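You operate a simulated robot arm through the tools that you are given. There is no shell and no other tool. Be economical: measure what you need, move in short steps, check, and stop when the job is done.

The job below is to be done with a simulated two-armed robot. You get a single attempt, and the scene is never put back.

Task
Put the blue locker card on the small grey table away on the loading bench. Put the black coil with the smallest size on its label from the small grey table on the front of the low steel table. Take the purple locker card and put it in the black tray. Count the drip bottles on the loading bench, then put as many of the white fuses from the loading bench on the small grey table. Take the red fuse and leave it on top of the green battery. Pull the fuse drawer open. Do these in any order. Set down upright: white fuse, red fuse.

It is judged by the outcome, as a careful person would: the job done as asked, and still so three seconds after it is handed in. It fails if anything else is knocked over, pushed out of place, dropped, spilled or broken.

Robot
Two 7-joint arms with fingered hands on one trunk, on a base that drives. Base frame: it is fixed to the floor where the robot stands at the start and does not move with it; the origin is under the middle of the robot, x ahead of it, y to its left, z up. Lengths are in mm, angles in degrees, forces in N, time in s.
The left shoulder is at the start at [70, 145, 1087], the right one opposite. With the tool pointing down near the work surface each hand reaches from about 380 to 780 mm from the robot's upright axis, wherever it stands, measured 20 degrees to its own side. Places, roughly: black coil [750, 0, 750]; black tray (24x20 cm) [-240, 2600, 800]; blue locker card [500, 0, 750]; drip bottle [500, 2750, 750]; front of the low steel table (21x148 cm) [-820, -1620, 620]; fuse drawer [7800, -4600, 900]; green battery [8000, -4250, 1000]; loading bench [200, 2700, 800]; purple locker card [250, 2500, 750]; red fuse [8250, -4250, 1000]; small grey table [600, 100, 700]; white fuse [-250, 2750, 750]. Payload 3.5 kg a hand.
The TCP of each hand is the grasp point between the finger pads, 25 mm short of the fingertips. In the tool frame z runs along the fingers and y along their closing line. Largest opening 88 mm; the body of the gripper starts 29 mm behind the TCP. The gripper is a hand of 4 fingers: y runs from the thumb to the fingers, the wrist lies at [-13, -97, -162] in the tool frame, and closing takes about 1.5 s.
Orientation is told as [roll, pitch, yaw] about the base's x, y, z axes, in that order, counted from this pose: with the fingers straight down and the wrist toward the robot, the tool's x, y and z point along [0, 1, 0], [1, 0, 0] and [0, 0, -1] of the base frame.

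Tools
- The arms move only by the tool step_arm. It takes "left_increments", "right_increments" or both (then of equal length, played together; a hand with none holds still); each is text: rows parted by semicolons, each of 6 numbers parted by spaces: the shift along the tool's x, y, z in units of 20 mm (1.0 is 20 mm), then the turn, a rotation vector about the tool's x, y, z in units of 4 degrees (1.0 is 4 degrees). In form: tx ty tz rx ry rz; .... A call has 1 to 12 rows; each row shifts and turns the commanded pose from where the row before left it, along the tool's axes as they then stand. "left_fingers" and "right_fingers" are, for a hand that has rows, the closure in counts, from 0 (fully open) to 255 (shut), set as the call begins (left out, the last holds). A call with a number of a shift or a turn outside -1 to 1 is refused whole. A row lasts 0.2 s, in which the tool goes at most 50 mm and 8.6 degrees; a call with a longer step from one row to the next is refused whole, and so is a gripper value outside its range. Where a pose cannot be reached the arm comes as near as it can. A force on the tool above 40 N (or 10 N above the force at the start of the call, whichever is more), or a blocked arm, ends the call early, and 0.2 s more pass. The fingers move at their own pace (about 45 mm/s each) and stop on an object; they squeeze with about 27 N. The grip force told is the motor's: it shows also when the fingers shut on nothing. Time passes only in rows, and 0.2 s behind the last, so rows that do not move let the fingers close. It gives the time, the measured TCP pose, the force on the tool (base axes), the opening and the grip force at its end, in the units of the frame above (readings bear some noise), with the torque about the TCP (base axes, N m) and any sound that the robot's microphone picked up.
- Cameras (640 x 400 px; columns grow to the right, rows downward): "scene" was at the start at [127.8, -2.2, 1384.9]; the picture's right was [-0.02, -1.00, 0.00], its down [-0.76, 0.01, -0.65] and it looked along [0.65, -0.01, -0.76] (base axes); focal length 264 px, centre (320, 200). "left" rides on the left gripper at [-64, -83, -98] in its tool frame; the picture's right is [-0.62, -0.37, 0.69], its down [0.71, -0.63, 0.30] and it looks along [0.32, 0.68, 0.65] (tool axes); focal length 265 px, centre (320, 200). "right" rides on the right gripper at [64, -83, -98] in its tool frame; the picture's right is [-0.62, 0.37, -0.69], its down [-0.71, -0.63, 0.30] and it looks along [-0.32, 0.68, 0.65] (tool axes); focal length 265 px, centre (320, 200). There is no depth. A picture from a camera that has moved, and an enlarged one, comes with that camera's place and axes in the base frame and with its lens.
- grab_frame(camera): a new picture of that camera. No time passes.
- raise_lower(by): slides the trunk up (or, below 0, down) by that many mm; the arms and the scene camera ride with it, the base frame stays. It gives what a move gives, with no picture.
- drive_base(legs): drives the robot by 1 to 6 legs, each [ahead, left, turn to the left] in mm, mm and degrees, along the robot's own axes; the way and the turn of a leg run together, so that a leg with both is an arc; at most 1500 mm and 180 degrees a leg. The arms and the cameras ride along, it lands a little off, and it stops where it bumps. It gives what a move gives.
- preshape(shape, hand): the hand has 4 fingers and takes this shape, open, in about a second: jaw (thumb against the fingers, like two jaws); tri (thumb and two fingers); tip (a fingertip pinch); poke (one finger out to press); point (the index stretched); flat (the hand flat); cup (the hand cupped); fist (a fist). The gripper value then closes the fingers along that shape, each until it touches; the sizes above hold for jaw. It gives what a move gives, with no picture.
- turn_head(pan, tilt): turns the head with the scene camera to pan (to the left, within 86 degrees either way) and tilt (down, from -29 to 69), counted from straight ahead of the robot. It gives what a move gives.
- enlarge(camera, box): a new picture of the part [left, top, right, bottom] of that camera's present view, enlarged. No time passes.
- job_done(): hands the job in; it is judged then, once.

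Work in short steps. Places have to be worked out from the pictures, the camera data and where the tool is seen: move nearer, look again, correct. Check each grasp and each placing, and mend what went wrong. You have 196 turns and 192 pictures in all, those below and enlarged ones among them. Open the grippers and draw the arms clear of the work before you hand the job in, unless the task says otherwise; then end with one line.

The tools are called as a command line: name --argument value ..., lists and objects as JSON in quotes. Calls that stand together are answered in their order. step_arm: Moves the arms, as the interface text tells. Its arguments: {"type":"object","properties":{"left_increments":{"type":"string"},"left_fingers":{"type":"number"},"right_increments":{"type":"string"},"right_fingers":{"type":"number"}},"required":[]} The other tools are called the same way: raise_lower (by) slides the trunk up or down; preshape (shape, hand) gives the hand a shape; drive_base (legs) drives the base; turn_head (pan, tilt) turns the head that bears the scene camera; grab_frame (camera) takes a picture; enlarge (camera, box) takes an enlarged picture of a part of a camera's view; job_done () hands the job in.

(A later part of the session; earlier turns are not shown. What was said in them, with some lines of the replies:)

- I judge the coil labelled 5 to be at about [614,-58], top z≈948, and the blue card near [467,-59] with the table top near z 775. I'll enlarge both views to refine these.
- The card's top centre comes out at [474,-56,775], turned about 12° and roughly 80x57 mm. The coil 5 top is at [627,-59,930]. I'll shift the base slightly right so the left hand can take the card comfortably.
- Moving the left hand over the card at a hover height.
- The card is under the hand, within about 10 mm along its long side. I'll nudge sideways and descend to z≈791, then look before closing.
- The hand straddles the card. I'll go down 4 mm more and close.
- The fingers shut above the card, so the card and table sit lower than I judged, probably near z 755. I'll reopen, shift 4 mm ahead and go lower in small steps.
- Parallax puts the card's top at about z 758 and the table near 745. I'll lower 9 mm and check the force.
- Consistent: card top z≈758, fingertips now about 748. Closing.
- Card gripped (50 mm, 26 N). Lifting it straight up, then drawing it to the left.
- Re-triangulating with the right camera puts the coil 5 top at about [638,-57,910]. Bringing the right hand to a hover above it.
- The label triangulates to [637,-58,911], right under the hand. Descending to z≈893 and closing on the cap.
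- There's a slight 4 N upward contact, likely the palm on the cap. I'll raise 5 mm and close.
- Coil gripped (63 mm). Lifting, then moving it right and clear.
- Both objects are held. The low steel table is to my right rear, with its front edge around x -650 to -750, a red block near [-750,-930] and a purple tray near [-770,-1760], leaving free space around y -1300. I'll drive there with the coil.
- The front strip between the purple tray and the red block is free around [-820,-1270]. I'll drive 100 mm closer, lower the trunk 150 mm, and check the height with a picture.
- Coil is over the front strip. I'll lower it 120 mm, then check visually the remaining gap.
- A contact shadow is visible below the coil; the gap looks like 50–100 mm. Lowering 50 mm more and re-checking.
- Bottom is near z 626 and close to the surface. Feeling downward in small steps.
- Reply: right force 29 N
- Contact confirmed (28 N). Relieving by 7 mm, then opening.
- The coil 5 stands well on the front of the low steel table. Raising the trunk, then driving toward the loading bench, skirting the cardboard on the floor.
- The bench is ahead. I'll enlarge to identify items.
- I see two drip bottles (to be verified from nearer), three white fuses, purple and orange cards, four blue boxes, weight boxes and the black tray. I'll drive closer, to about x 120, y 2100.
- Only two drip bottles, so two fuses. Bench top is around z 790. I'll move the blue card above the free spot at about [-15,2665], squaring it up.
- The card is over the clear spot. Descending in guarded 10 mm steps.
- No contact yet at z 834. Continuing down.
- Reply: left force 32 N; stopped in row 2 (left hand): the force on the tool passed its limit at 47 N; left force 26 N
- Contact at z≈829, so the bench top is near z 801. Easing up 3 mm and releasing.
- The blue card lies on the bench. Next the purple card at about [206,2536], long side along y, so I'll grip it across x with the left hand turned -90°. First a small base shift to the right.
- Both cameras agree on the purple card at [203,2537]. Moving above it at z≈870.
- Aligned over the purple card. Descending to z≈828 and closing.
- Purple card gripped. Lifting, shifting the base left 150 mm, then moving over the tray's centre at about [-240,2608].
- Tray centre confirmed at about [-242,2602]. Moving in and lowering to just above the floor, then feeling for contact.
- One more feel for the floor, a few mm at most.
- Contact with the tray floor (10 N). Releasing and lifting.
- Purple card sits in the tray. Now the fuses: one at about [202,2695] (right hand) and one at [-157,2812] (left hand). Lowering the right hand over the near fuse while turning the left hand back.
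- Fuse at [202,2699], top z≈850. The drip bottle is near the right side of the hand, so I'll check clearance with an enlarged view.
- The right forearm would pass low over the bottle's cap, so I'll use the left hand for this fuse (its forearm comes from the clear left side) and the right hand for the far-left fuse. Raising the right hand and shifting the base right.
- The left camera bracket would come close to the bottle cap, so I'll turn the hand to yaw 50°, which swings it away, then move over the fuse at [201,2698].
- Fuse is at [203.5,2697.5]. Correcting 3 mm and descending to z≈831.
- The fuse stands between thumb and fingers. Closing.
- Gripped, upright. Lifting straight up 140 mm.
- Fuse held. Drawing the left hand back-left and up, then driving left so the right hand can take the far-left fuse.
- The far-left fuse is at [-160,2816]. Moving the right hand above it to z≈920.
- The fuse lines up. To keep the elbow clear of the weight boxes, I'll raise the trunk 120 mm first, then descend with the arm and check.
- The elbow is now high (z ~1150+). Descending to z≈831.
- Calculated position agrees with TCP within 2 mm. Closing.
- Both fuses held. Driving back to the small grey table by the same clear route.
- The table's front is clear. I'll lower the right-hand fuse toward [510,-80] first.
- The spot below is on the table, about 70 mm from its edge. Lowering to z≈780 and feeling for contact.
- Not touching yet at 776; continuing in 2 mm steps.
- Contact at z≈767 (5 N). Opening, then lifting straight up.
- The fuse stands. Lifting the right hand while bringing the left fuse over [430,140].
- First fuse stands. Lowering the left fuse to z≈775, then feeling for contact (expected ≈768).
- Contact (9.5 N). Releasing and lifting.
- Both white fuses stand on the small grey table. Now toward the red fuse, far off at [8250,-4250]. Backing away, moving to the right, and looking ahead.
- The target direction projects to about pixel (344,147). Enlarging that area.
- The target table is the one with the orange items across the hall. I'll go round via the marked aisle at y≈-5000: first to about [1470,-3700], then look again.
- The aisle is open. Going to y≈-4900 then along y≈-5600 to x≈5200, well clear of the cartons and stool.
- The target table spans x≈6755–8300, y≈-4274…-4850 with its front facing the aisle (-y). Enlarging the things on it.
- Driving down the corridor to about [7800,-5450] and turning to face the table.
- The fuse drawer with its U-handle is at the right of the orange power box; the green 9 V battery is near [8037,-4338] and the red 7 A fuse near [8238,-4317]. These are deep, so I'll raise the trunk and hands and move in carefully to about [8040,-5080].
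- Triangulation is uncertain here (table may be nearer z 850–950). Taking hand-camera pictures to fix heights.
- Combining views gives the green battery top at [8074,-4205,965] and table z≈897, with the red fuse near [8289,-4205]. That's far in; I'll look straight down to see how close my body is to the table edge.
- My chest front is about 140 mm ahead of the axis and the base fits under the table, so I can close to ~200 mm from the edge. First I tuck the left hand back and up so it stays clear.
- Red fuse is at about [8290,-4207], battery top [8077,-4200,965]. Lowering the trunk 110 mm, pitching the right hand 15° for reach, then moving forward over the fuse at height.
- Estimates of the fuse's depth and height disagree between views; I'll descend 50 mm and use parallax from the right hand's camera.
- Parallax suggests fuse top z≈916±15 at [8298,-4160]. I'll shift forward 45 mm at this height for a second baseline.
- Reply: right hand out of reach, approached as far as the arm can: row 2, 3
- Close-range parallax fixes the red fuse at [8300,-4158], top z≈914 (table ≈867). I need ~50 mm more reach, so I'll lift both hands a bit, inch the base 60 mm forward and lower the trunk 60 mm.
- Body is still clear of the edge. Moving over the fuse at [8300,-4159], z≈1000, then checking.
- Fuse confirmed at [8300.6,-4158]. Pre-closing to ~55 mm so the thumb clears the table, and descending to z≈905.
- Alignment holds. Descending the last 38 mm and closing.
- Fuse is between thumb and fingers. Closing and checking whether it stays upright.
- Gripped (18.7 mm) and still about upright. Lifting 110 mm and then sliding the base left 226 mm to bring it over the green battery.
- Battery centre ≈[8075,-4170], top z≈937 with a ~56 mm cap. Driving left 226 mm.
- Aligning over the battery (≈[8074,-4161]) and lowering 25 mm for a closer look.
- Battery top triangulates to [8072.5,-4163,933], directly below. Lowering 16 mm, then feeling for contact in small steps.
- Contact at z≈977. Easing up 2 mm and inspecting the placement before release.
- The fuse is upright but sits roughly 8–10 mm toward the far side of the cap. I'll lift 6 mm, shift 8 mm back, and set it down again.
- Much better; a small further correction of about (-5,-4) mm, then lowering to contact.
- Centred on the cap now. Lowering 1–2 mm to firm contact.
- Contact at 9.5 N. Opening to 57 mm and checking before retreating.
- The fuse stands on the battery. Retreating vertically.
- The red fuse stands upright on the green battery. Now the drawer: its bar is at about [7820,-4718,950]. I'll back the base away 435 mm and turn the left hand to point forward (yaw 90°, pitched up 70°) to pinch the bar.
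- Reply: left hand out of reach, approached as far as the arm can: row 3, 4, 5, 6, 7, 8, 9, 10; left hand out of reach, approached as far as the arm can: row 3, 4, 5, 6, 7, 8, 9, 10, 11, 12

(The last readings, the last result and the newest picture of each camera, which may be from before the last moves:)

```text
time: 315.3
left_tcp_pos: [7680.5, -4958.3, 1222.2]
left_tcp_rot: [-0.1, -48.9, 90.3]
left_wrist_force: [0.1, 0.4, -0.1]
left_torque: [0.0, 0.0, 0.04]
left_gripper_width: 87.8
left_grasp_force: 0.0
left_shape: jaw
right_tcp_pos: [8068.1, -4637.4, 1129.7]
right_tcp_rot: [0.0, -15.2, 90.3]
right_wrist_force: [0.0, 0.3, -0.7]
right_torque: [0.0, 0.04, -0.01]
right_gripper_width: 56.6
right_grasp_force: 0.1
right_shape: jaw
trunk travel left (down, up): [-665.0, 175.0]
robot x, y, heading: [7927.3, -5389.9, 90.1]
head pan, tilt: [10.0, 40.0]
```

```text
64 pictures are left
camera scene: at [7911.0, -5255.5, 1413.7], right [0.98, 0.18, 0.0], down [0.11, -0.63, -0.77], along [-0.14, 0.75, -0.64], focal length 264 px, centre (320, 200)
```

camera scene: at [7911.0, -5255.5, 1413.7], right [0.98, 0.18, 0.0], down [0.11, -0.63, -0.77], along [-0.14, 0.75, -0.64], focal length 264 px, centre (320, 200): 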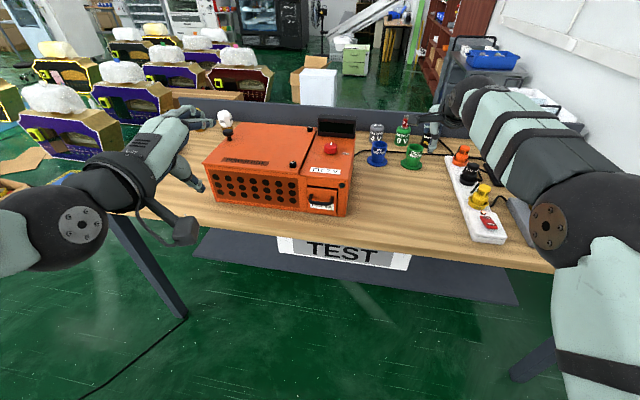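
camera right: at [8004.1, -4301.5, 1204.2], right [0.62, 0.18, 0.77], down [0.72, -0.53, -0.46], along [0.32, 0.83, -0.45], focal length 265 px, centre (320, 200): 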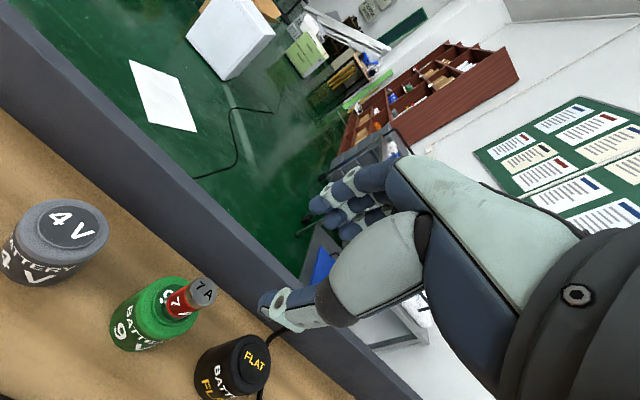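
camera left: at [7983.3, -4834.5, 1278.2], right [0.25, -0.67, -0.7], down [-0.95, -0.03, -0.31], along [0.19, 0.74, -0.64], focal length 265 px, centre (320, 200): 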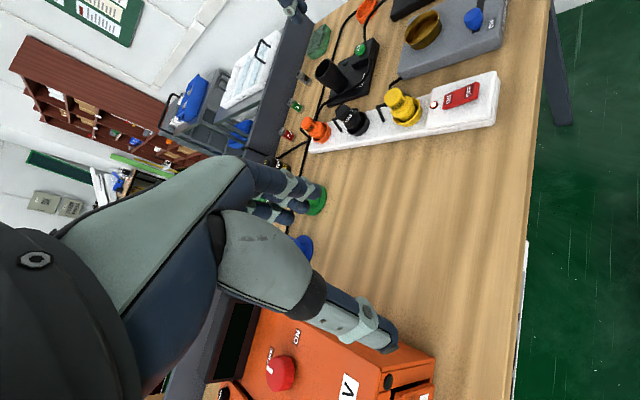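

The left arm had been too close to the body for that turn; I'll move it forward and down toward a pre-grasp spot before the handle.

step_arm --left_increments "-.43 .085 .965 0 0 0;-.43 .085 .965 0 0 0;-.43 .085 .965 0 0 0;-.43 .085 .965 0 0 0;-.43 .085 .965 0 0 0;-.43 .085 .965 0 0 0;-.43 .085 .965 0 0 0;-.43 .085 .965 0 0 0;-.43 .085 .965 0 0 0;-.43 .085 .965 0 0 0;-.43 .085 .965 0 0 0;-.43 .085 .965 0 0 0" --left_fingers 0

grab_frame --camera "scene"

grab_frame --camera "left"

```text
time: 317.9
left_tcp_pos: [7784.7, -4765.9, 1085.9]
left_tcp_rot: [-0.1, -49.0, 90.3]
left_wrist_force: [0.4, 0.3, -0.2]
left_torque: [0.02, 0.01, 0.01]
left_gripper_width: 87.7
left_grasp_force: 0.0
left_shape: jaw
right_tcp_pos: [8068.0, -4636.6, 1129.0]
right_tcp_rot: [0.1, -15.1, 90.4]
right_wrist_force: [-0.2, 0.1, -0.2]
right_torque: [-0.02, 0.0, 0.01]
right_gripper_width: 56.7
right_grasp_force: 0.1
right_shape: jaw
trunk travel left (down, up): [-665.0, 175.0]
robot x, y, heading: [7927.4, -5392.3, 90.3]
head pan, tilt: [10.0, 40.0]
```

```text
63 pictures are left
camera scene: at [7911.7, -5254.3, 1413.6], right [0.98, 0.18, 0.0], down [0.11, -0.63, -0.77], along [-0.14, 0.75, -0.64], focal length 264 px, centre (320, 200)
```

scene: 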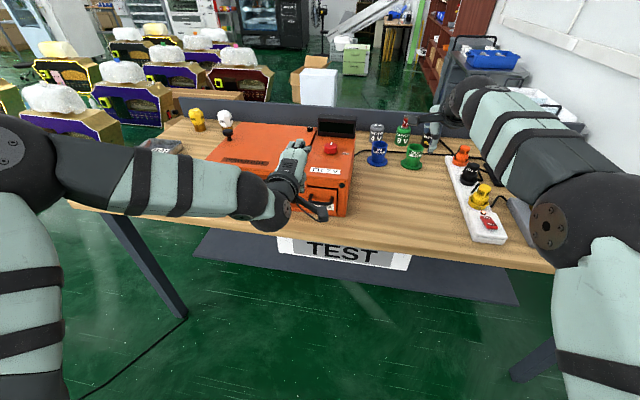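

```text
62 pictures are left
camera left: at [7848.3, -4894.0, 1088.2], right [0.62, 0.28, -0.73], down [-0.71, -0.19, -0.68], along [-0.33, 0.94, 0.09], focal length 265 px, centre (320, 200)
```

left: 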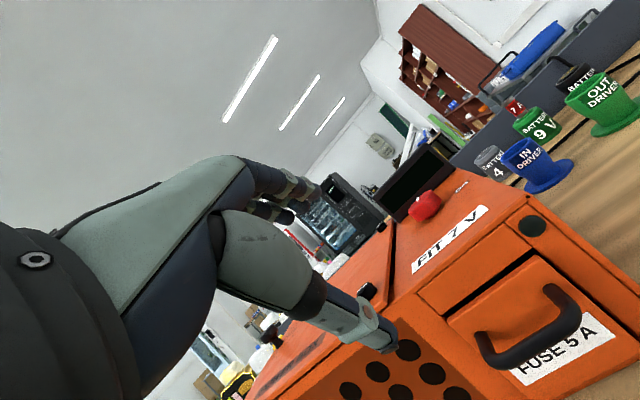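

Left camera gives the bar at [7814,-4720,950], consistent. Backing off and lowering to a pre-grasp in front of it.

step_arm --left_increments "-.4 -.79 -.3 0 0 0;-.4 -.79 -.3 0 0 0;-.4 -.79 -.3 0 0 0;-.4 -.79 -.3 0 0 0;0 -.505 .64 0 0 0;0 -.505 .64 0 0 0;0 -.505 .64 0 0 0;0 -.505 .64 0 0 0;0 -.505 .64 0 0 0;0 -.505 .64 0 0 0;0 0 0 -1 0 0;0 0 0 -1 0 0"

step_arm --left_increments "0 0 0 -1 0 0;0 0 0 -1 0 0;0 0 0 -1 0 0;0 0 0 -.25 0 0;0 0 0 0 0 0"

grab_frame --camera "left"

grab_frame --camera "scene"

```text
time: 320.5
left_tcp_pos: [7816.1, -4810.1, 958.8]
left_tcp_rot: [0.0, -57.1, 90.2]
left_wrist_force: [-0.4, -0.4, -0.4]
left_torque: [-0.02, 0.0, -0.02]
left_gripper_width: 87.6
left_grasp_force: 0.1
left_shape: jaw
right_tcp_pos: [8067.7, -4637.4, 1129.8]
right_tcp_rot: [0.0, -15.1, 90.3]
right_wrist_force: [0.8, -0.6, 0.4]
right_torque: [0.04, -0.02, 0.01]
right_gripper_width: 56.7
right_grasp_force: 0.0
right_shape: jaw
trunk travel left (down, up): [-665.0, 175.0]
robot x, y, heading: [7925.2, -5390.8, 90.4]
head pan, tilt: [10.0, 40.0]
```

```text
time: 321.7
left_tcp_pos: [7816.2, -4809.5, 957.7]
left_tcp_rot: [-0.3, -70.0, 90.5]
left_wrist_force: [-0.5, 0.1, -0.4]
left_torque: [-0.02, -0.02, 0.01]
left_gripper_width: 87.5
left_grasp_force: 0.0
left_shape: jaw
right_tcp_pos: [8067.6, -4636.5, 1129.7]
right_tcp_rot: [0.0, -15.1, 90.3]
right_wrist_force: [-0.4, 0.1, -0.5]
right_torque: [0.02, 0.01, -0.01]
right_gripper_width: 56.5
right_grasp_force: 0.1
right_shape: jaw
trunk travel left (down, up): [-665.0, 175.0]
robot x, y, heading: [7924.4, -5388.6, 90.0]
head pan, tilt: [10.0, 40.0]
```

```text
61 pictures are left
camera left: at [7880.5, -4930.2, 914.8], right [0.62, 0.53, -0.58], down [-0.71, 0.07, -0.7], along [-0.33, 0.85, 0.42], focal length 265 px, centre (320, 200)
```

left: 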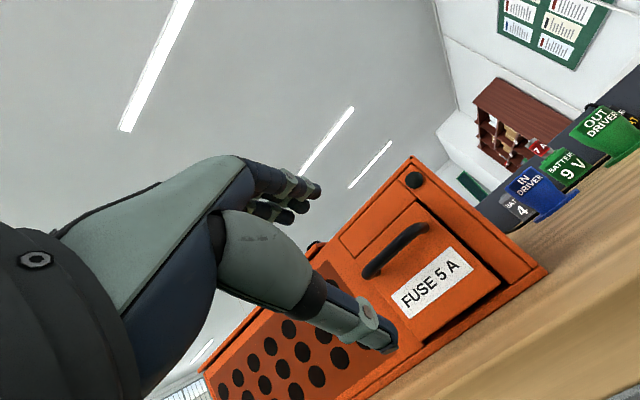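

```text
60 pictures are left
camera scene: at [7910.9, -5255.4, 1413.8], right [0.98, 0.18, 0.0], down [0.11, -0.63, -0.77], along [-0.14, 0.75, -0.64], focal length 264 px, centre (320, 200)
```

scene: 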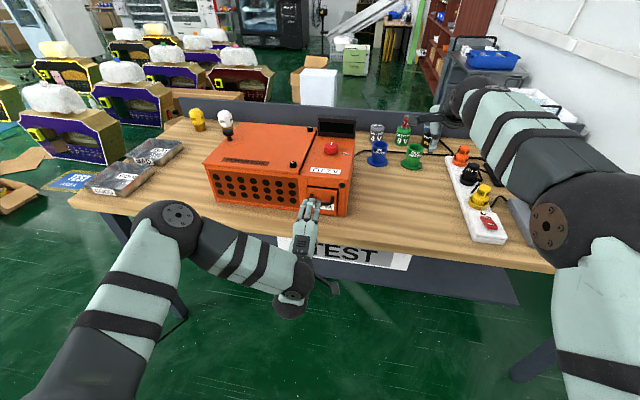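

Refined bar position [7815,-4711,942]. Pre-closing to ~46 mm and advancing 60 mm, then re-checking.

step_arm --left_increments "0 0 0 0 0 0;0 0 0 0 0 0;0 0 0 0 0 0;0 .22 1 0 0 0;0 .22 1 0 0 0;0 .22 1 0 0 0;0 0 0 0 0 0" --left_fingers 120

grab_frame --camera "left"

enlarge --camera "scene" --box '[260, 150, 400, 260]'

```text
time: 323.3
left_tcp_pos: [7814.5, -4747.0, 951.4]
left_tcp_rot: [-0.4, -70.0, 90.7]
left_wrist_force: [0.5, -0.7, 0.4]
left_torque: [0.01, -0.03, -0.01]
left_gripper_width: 47.0
left_grasp_force: 0.0
left_shape: jaw
right_tcp_pos: [8067.5, -4637.0, 1129.5]
right_tcp_rot: [0.0, -15.0, 90.4]
right_wrist_force: [1.4, 0.7, -0.2]
right_torque: [0.01, -0.03, -0.01]
right_gripper_width: 56.6
right_grasp_force: 0.0
right_shape: jaw
trunk travel left (down, up): [-665.0, 175.0]
robot x, y, heading: [7926.9, -5387.2, 90.2]
head pan, tilt: [10.0, 40.0]
```

```text
59 pictures are left
camera left: at [7879.4, -4867.4, 907.5], right [0.62, 0.53, -0.58], down [-0.71, 0.07, -0.7], along [-0.33, 0.85, 0.42], focal length 265 px, centre (320, 200)
```

left: 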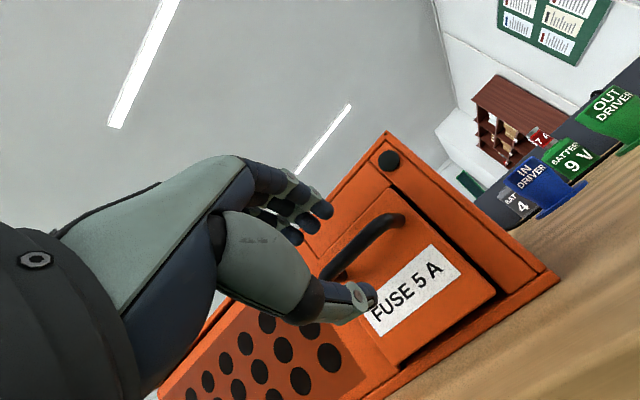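

```text
3.64 times, centred on (330, 205) of scene
camera zoom: at [7910.5, -5255.5, 1413.8], right [0.98, 0.18, 0.0], down [0.11, -0.63, -0.77], along [-0.14, 0.75, -0.64], focal length 962 px, centre (284, 182)
```

zoom: 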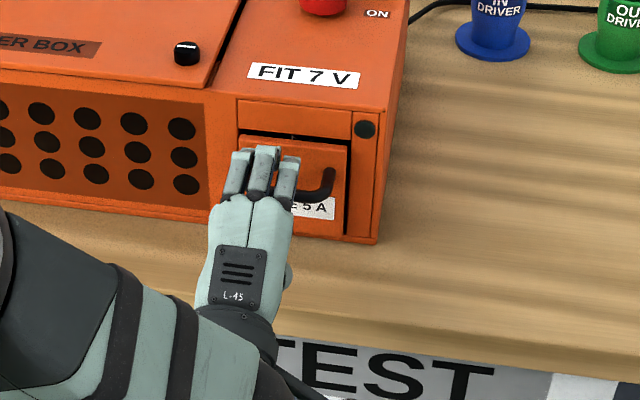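

The bar is at [7815,-4709,940]; the fingers sit slightly left of the handle's middle. Shifting 12 mm right and advancing 29 mm, then closing.

step_arm --left_increments "-.3 .055 .5 0 0 0;-.3 .055 .5 0 0 0;0 0 .48 0 0 0;0 0 0 0 0 0"

grab_frame --camera "left"

enlarge --camera "scene" --box '[260, 150, 400, 260]'

```text
time: 324.3
left_tcp_pos: [7827.4, -4720.8, 941.9]
left_tcp_rot: [-0.3, -69.9, 90.3]
left_wrist_force: [-0.8, 0.2, 0.0]
left_torque: [0.01, 0.01, -0.02]
left_gripper_width: 46.6
left_grasp_force: 0.1
left_shape: jaw
right_tcp_pos: [8068.1, -4637.5, 1130.5]
right_tcp_rot: [0.0, -15.0, 90.2]
right_wrist_force: [-0.3, 0.0, 0.0]
right_torque: [-0.02, -0.01, -0.01]
right_gripper_width: 56.5
right_grasp_force: 0.0
right_shape: jaw
trunk travel left (down, up): [-665.0, 175.0]
robot x, y, heading: [7924.1, -5392.3, 90.5]
head pan, tilt: [10.0, 40.0]
```

```text
57 pictures are left
camera left: at [7891.7, -4840.5, 898.4], right [0.62, 0.53, -0.58], down [-0.71, 0.07, -0.7], along [-0.33, 0.85, 0.42], focal length 265 px, centre (320, 200)
```

left: 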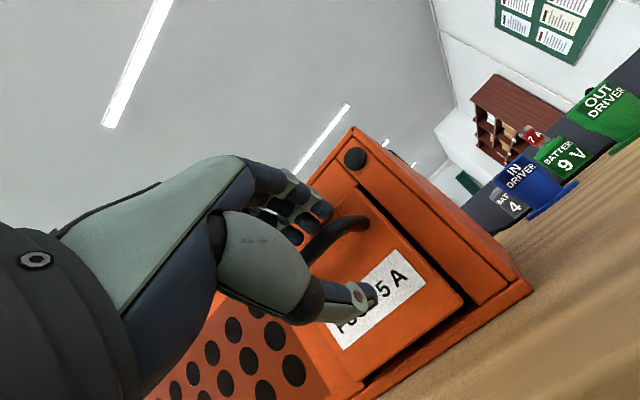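

```text
3.64 times, centred on (330, 205) of scene
camera zoom: at [7910.9, -5255.4, 1413.8], right [0.98, 0.18, 0.0], down [0.11, -0.63, -0.77], along [-0.14, 0.75, -0.64], focal length 962 px, centre (284, 182)
```

zoom: 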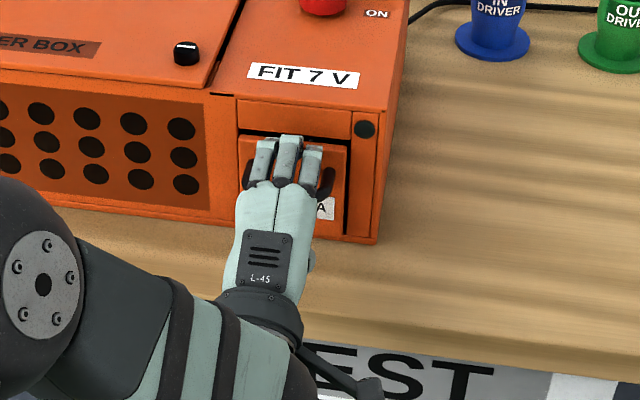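

The fingers are over the bar between the posts, thumb below. Closing.

step_arm --left_increments "0 0 0 0 0 0;0 0 0 0 0 0;0 0 0 0 0 0;0 0 0 0 0 0;0 0 0 0 0 0;0 0 0 0 0 0" --left_fingers 255

enlarge --camera "left" --box '[220, 150, 460, 350]'

```text
time: 325.7
left_tcp_pos: [7827.2, -4719.4, 940.8]
left_tcp_rot: [-0.3, -69.9, 90.5]
left_wrist_force: [1.0, 2.3, -2.6]
left_torque: [0.02, 0.04, -0.02]
left_gripper_width: 0.0
left_grasp_force: 27.6
left_shape: jaw
right_tcp_pos: [8067.0, -4635.5, 1127.5]
right_tcp_rot: [0.0, -15.1, 90.4]
right_wrist_force: [-0.4, 0.1, -0.1]
right_torque: [-0.03, 0.01, 0.01]
right_gripper_width: 56.6
right_grasp_force: 0.0
right_shape: jaw
trunk travel left (down, up): [-665.0, 175.0]
robot x, y, heading: [7927.0, -5387.9, 90.4]
head pan, tilt: [10.0, 40.0]
```

```text
2.00 times, centred on (340, 250) of left
camera zoom: at [7891.5, -4840.0, 897.7], right [0.62, 0.53, -0.58], down [-0.71, 0.07, -0.7], along [-0.33, 0.85, 0.42], focal length 531 px, centre (280, 100)
```

zoom: 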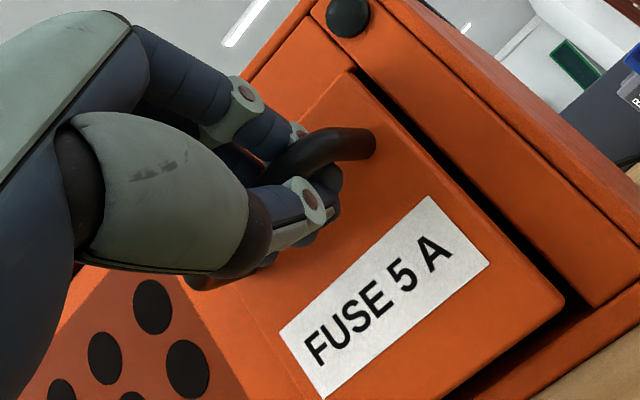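

Fingers and thumb appear to have met around the bar. Gently pulling back 20 mm to test.

step_arm --left_increments "0 -.17 -.47 0 0 0;0 -.17 -.47 0 0 0;0 0 0 0 0 0"

grab_frame --camera "left"

enlarge --camera "scene" --box '[260, 150, 400, 260]'

```text
time: 326.5
left_tcp_pos: [7827.3, -4741.1, 941.7]
left_tcp_rot: [-0.5, -69.9, 90.5]
left_wrist_force: [-1.3, 0.6, -5.8]
left_torque: [-0.02, 0.02, -0.02]
left_gripper_width: 0.0
left_grasp_force: 27.4
left_shape: jaw
right_tcp_pos: [8067.8, -4636.7, 1128.2]
right_tcp_rot: [-0.1, -15.1, 90.3]
right_wrist_force: [0.3, 1.1, 0.1]
right_torque: [-0.06, 0.01, 0.02]
right_gripper_width: 56.6
right_grasp_force: 0.0
right_shape: jaw
trunk travel left (down, up): [-665.0, 175.0]
robot x, y, heading: [7928.8, -5390.3, 90.1]
head pan, tilt: [10.0, 40.0]
```

```text
54 pictures are left
camera left: at [7891.9, -4860.6, 897.8], right [0.62, 0.53, -0.58], down [-0.71, 0.07, -0.7], along [-0.33, 0.85, 0.42], focal length 265 px, centre (320, 200)
```

left: 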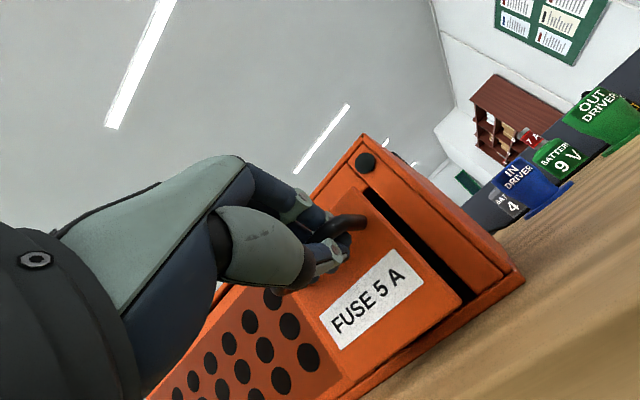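

```text
3.64 times, centred on (330, 205) of scene
camera zoom: at [7910.2, -5254.3, 1413.6], right [0.98, 0.18, 0.0], down [0.11, -0.63, -0.77], along [-0.14, 0.75, -0.64], focal length 962 px, centre (284, 182)
```

zoom: 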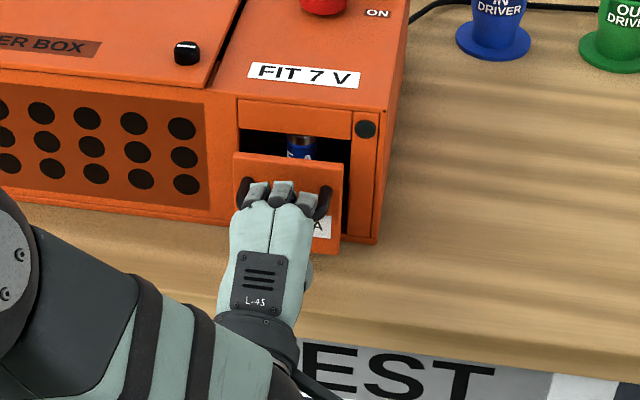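

The drawer is coming out (a blue fuse is visible inside). Pulling another 60 mm.

step_arm --left_increments "0 -.257 -.705 0 0 0;0 -.257 -.705 0 0 0;0 -.257 -.705 0 0 0;0 -.257 -.705 0 0 0;0 0 0 0 0 0"

enlarge --camera "scene" --box '[240, 130, 400, 280]'

```text
time: 327.7
left_tcp_pos: [7828.3, -4801.1, 941.8]
left_tcp_rot: [-0.4, -69.9, 90.7]
left_wrist_force: [-0.8, -0.9, -8.5]
left_torque: [-0.02, 0.02, -0.03]
left_gripper_width: 0.0
left_grasp_force: 27.1
left_shape: jaw
right_tcp_pos: [8067.6, -4635.1, 1128.3]
right_tcp_rot: [0.0, -15.1, 90.3]
right_wrist_force: [-0.1, -0.5, -0.5]
right_torque: [-0.03, 0.0, 0.0]
right_gripper_width: 56.7
right_grasp_force: 0.0
right_shape: jaw
trunk travel left (down, up): [-665.0, 175.0]
robot x, y, heading: [7925.9, -5388.3, 90.5]
head pan, tilt: [10.0, 40.0]
```

```text
2.67 times, centred on (320, 205) of scene
camera zoom: at [7910.5, -5253.5, 1413.5], right [0.98, 0.18, 0.0], down [0.11, -0.63, -0.76], along [-0.14, 0.75, -0.64], focal length 705 px, centre (320, 187)
```

zoom: 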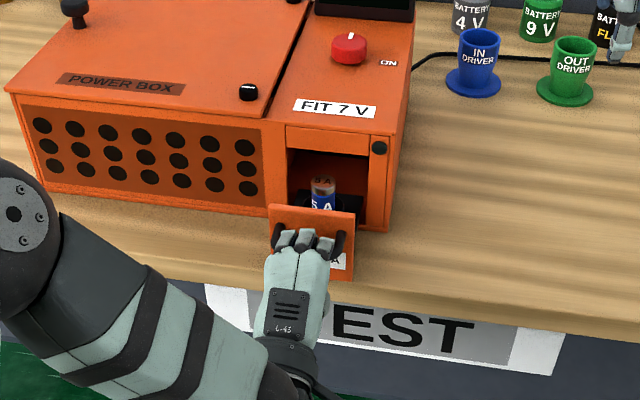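

Open about 80 mm. Trying a further 20 mm gently for the end stop.

step_arm --left_increments "0 -.17 -.47 0 0 0;0 0 0 0 0 0"

step_arm --left_increments "0 -.17 -.47 0 0 0;0 0 0 0 0 0"

enlarge --camera "scene" --box '[240, 130, 400, 280]'

```text
time: 328.3
left_tcp_pos: [7827.2, -4810.9, 941.8]
left_tcp_rot: [-0.4, -69.9, 90.7]
left_wrist_force: [-0.9, -0.6, -6.8]
left_torque: [-0.01, 0.03, -0.03]
left_gripper_width: 0.0
left_grasp_force: 27.1
left_shape: jaw
right_tcp_pos: [8067.2, -4636.5, 1129.8]
right_tcp_rot: [0.0, -15.1, 90.3]
right_wrist_force: [1.1, 0.3, 0.3]
right_torque: [0.01, -0.02, -0.02]
right_gripper_width: 56.6
right_grasp_force: 0.1
right_shape: jaw
trunk travel left (down, up): [-665.0, 175.0]
robot x, y, heading: [7927.2, -5392.5, 90.3]
head pan, tilt: [10.0, 40.0]
```

```text
time: 328.9
left_tcp_pos: [7827.7, -4820.6, 942.5]
left_tcp_rot: [-0.4, -69.9, 90.6]
left_wrist_force: [-3.4, -0.6, -8.0]
left_torque: [-0.02, 0.04, -0.02]
left_gripper_width: 0.0
left_grasp_force: 27.4
left_shape: jaw
right_tcp_pos: [8066.9, -4636.9, 1128.7]
right_tcp_rot: [0.0, -15.1, 90.4]
right_wrist_force: [-0.1, 0.0, -0.1]
right_torque: [-0.01, 0.02, 0.01]
right_gripper_width: 56.7
right_grasp_force: 0.0
right_shape: jaw
trunk travel left (down, up): [-665.0, 175.0]
robot x, y, heading: [7928.1, -5390.4, 90.4]
head pan, tilt: [10.0, 40.0]
```

```text
2.67 times, centred on (320, 205) of scene
camera zoom: at [7909.9, -5253.9, 1413.6], right [0.98, 0.18, 0.0], down [0.12, -0.63, -0.77], along [-0.14, 0.75, -0.64], focal length 705 px, centre (320, 187)
```

zoom: 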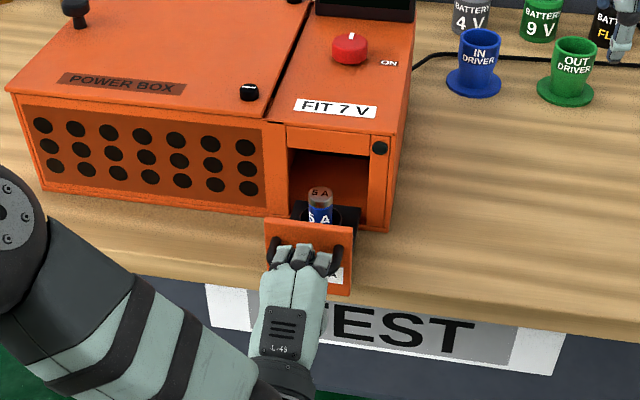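

Open about 100 mm, with the tray nearly fully out; that's enough. Opening the fingers and withdrawing straight back.

step_arm --left_increments "0 0 0 0 0 0;0 0 0 0 0 0;0 0 0 0 0 0;0 0 0 0 0 0;0 0 0 0 0 0" --left_fingers 110

step_arm --left_increments "0 -.17 -.47 0 0 0;0 -.257 -.705 0 0 0;0 -.257 -.705 0 0 0;0 -.257 -.705 0 0 0;0 0 0 0 0 0"

grab_frame --camera "scene"

grab_frame --camera "left"

```text
time: 330.1
left_tcp_pos: [7828.3, -4821.4, 942.3]
left_tcp_rot: [-0.3, -70.0, 90.5]
left_wrist_force: [0.0, -0.1, 0.7]
left_torque: [0.0, 0.02, 0.0]
left_gripper_width: 49.6
left_grasp_force: 0.0
left_shape: jaw
right_tcp_pos: [8067.5, -4638.0, 1130.7]
right_tcp_rot: [0.0, -15.1, 90.2]
right_wrist_force: [-0.8, 0.1, -0.6]
right_torque: [-0.02, 0.0, 0.01]
right_gripper_width: 56.5
right_grasp_force: 0.0
right_shape: jaw
trunk travel left (down, up): [-665.0, 175.0]
robot x, y, heading: [7926.9, -5387.2, 89.7]
head pan, tilt: [10.0, 40.0]
```

```text
time: 331.3
left_tcp_pos: [7830.7, -4867.2, 941.5]
left_tcp_rot: [-0.7, -69.9, 90.8]
left_wrist_force: [0.2, -0.3, 0.4]
left_torque: [0.03, 0.0, 0.03]
left_gripper_width: 49.6
left_grasp_force: 0.1
left_shape: jaw
left hand out of reach, approached as far as the arm can: row 4
right_tcp_pos: [8065.1, -4637.8, 1128.7]
right_tcp_rot: [0.0, -15.1, 90.3]
right_wrist_force: [-0.1, 0.1, 0.7]
right_torque: [0.01, -0.01, 0.0]
right_gripper_width: 56.4
right_grasp_force: 0.0
right_shape: jaw
trunk travel left (down, up): [-665.0, 175.0]
robot x, y, heading: [7922.0, -5387.6, 90.1]
head pan, tilt: [10.0, 40.0]
```

```text
50 pictures are left
camera scene: at [7909.9, -5255.1, 1413.7], right [0.98, 0.18, 0.0], down [0.12, -0.63, -0.77], along [-0.14, 0.75, -0.64], focal length 264 px, centre (320, 200)
```

scene: 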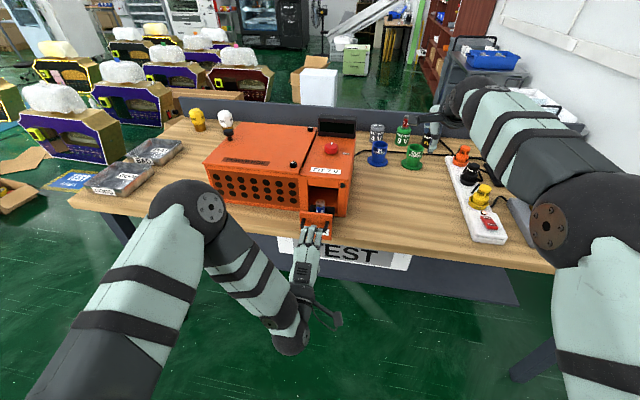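

```text
49 pictures are left
camera left: at [7894.5, -4986.4, 898.5], right [0.62, 0.52, -0.58], down [-0.71, 0.07, -0.7], along [-0.33, 0.85, 0.42], focal length 265 px, centre (320, 200)
```

left: 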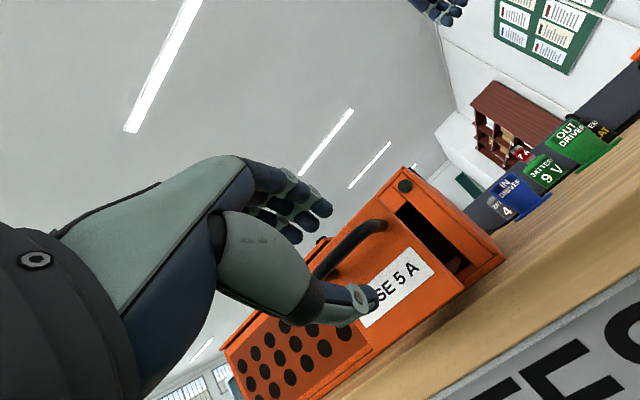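

The hand is clear of the bar and the drawer stays open. Driving straight back to draw both arms off, and opening the hands.

drive_base --legs '[[-120, 0, 0], [-180, 0, 0]]'

step_arm --left_increments "0 0 0 0 0 0;0 0 0 0 0 0;0 0 0 0 0 0;0 0 0 0 0 0" --left_fingers 0 --right_increments "0 0 0 0 0 0;0 0 0 0 0 0;0 0 0 0 0 0;0 0 0 0 0 0" --right_fingers 0

grab_frame --camera "scene"

enlarge --camera "scene" --box '[240, 100, 460, 240]'

```text
time: 333.6
left_tcp_pos: [7832.7, -5159.1, 941.2]
left_tcp_rot: [-0.7, -69.9, 90.6]
left_wrist_force: [0.0, -1.7, -0.8]
left_torque: [0.03, 0.02, -0.01]
left_gripper_width: 49.7
left_grasp_force: 0.1
left_shape: jaw
right_tcp_pos: [8069.2, -4930.6, 1128.4]
right_tcp_rot: [0.0, -15.1, 90.3]
right_wrist_force: [0.7, 1.3, 0.2]
right_torque: [0.02, 0.0, 0.0]
right_gripper_width: 56.3
right_grasp_force: 0.0
right_shape: jaw
trunk travel left (down, up): [-665.0, 175.0]
robot x, y, heading: [7930.0, -5680.4, 90.0]
head pan, tilt: [10.0, 40.0]
```

```text
time: 334.6
left_tcp_pos: [7833.6, -5160.0, 941.6]
left_tcp_rot: [-0.6, -69.9, 90.5]
left_wrist_force: [1.0, 0.6, 1.0]
left_torque: [0.01, -0.02, 0.01]
left_gripper_width: 87.6
left_grasp_force: 0.0
left_shape: jaw
right_tcp_pos: [8069.5, -4931.1, 1129.1]
right_tcp_rot: [0.0, -15.0, 90.2]
right_wrist_force: [0.1, -0.6, 0.7]
right_torque: [0.01, 0.02, -0.01]
right_gripper_width: 87.6
right_grasp_force: 0.1
right_shape: jaw
trunk travel left (down, up): [-665.0, 175.0]
robot x, y, heading: [7925.6, -5679.5, 90.3]
head pan, tilt: [10.0, 40.0]
```

```text
48 pictures are left
camera scene: at [7912.5, -5548.8, 1413.7], right [0.98, 0.18, 0.0], down [0.11, -0.63, -0.77], along [-0.14, 0.75, -0.64], focal length 264 px, centre (320, 200)
```

scene: 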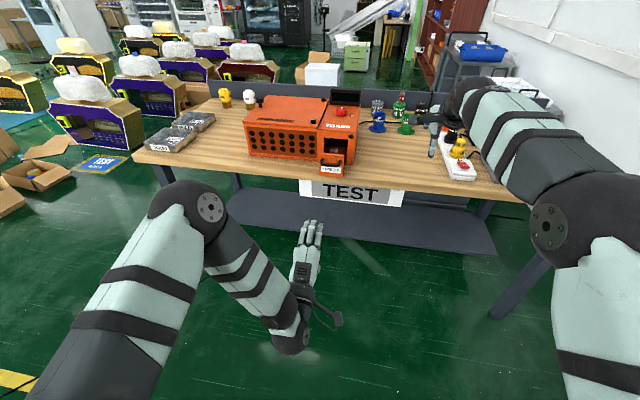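

```text
2.86 times, centred on (350, 170) of scene
camera zoom: at [7912.5, -5548.8, 1413.7], right [0.98, 0.18, 0.0], down [0.11, -0.63, -0.77], along [-0.14, 0.75, -0.64], focal length 756 px, centre (234, 286)
```

zoom: 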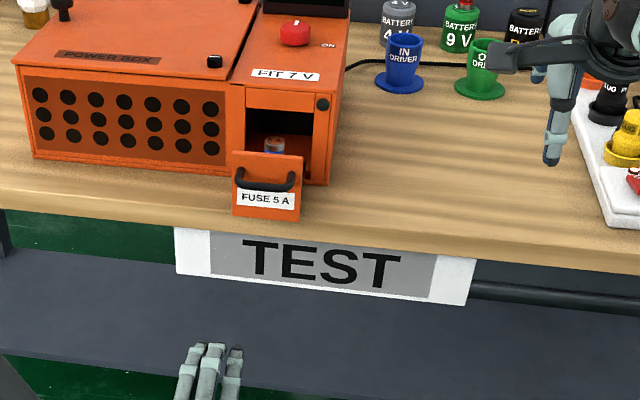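

Drawer is open. A last look at the battery and fuse.

enlarge --camera "scene" --box '[360, 80, 430, 130]'

```text
8.00 times, centred on (395, 105) of scene
camera zoom: at [7912.5, -5548.8, 1413.7], right [0.98, 0.18, 0.0], down [0.11, -0.63, -0.77], along [-0.14, 0.75, -0.64], focal length 2116 px, centre (-280, 960)
```

zoom: 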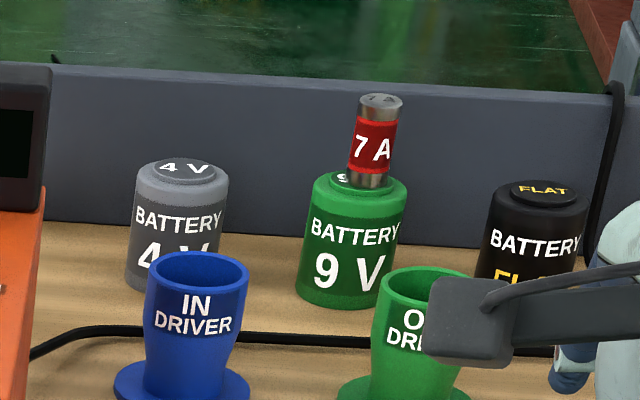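

The red fuse stands upright on the green battery, the drawer is open, and both arms are clear with grippers open. Handing in.

job_done

```text
The job is handed in.
```

All six tasks are done and handed in: the blue card is on the loading bench, coil 5 is on the front of the low steel table, and the purple card is in the black tray. I counted two drip bottles and set two white fuses upright on the small grey table; the red fuse stands upright on the green battery and the fuse drawer is pulled open about 100 mm.
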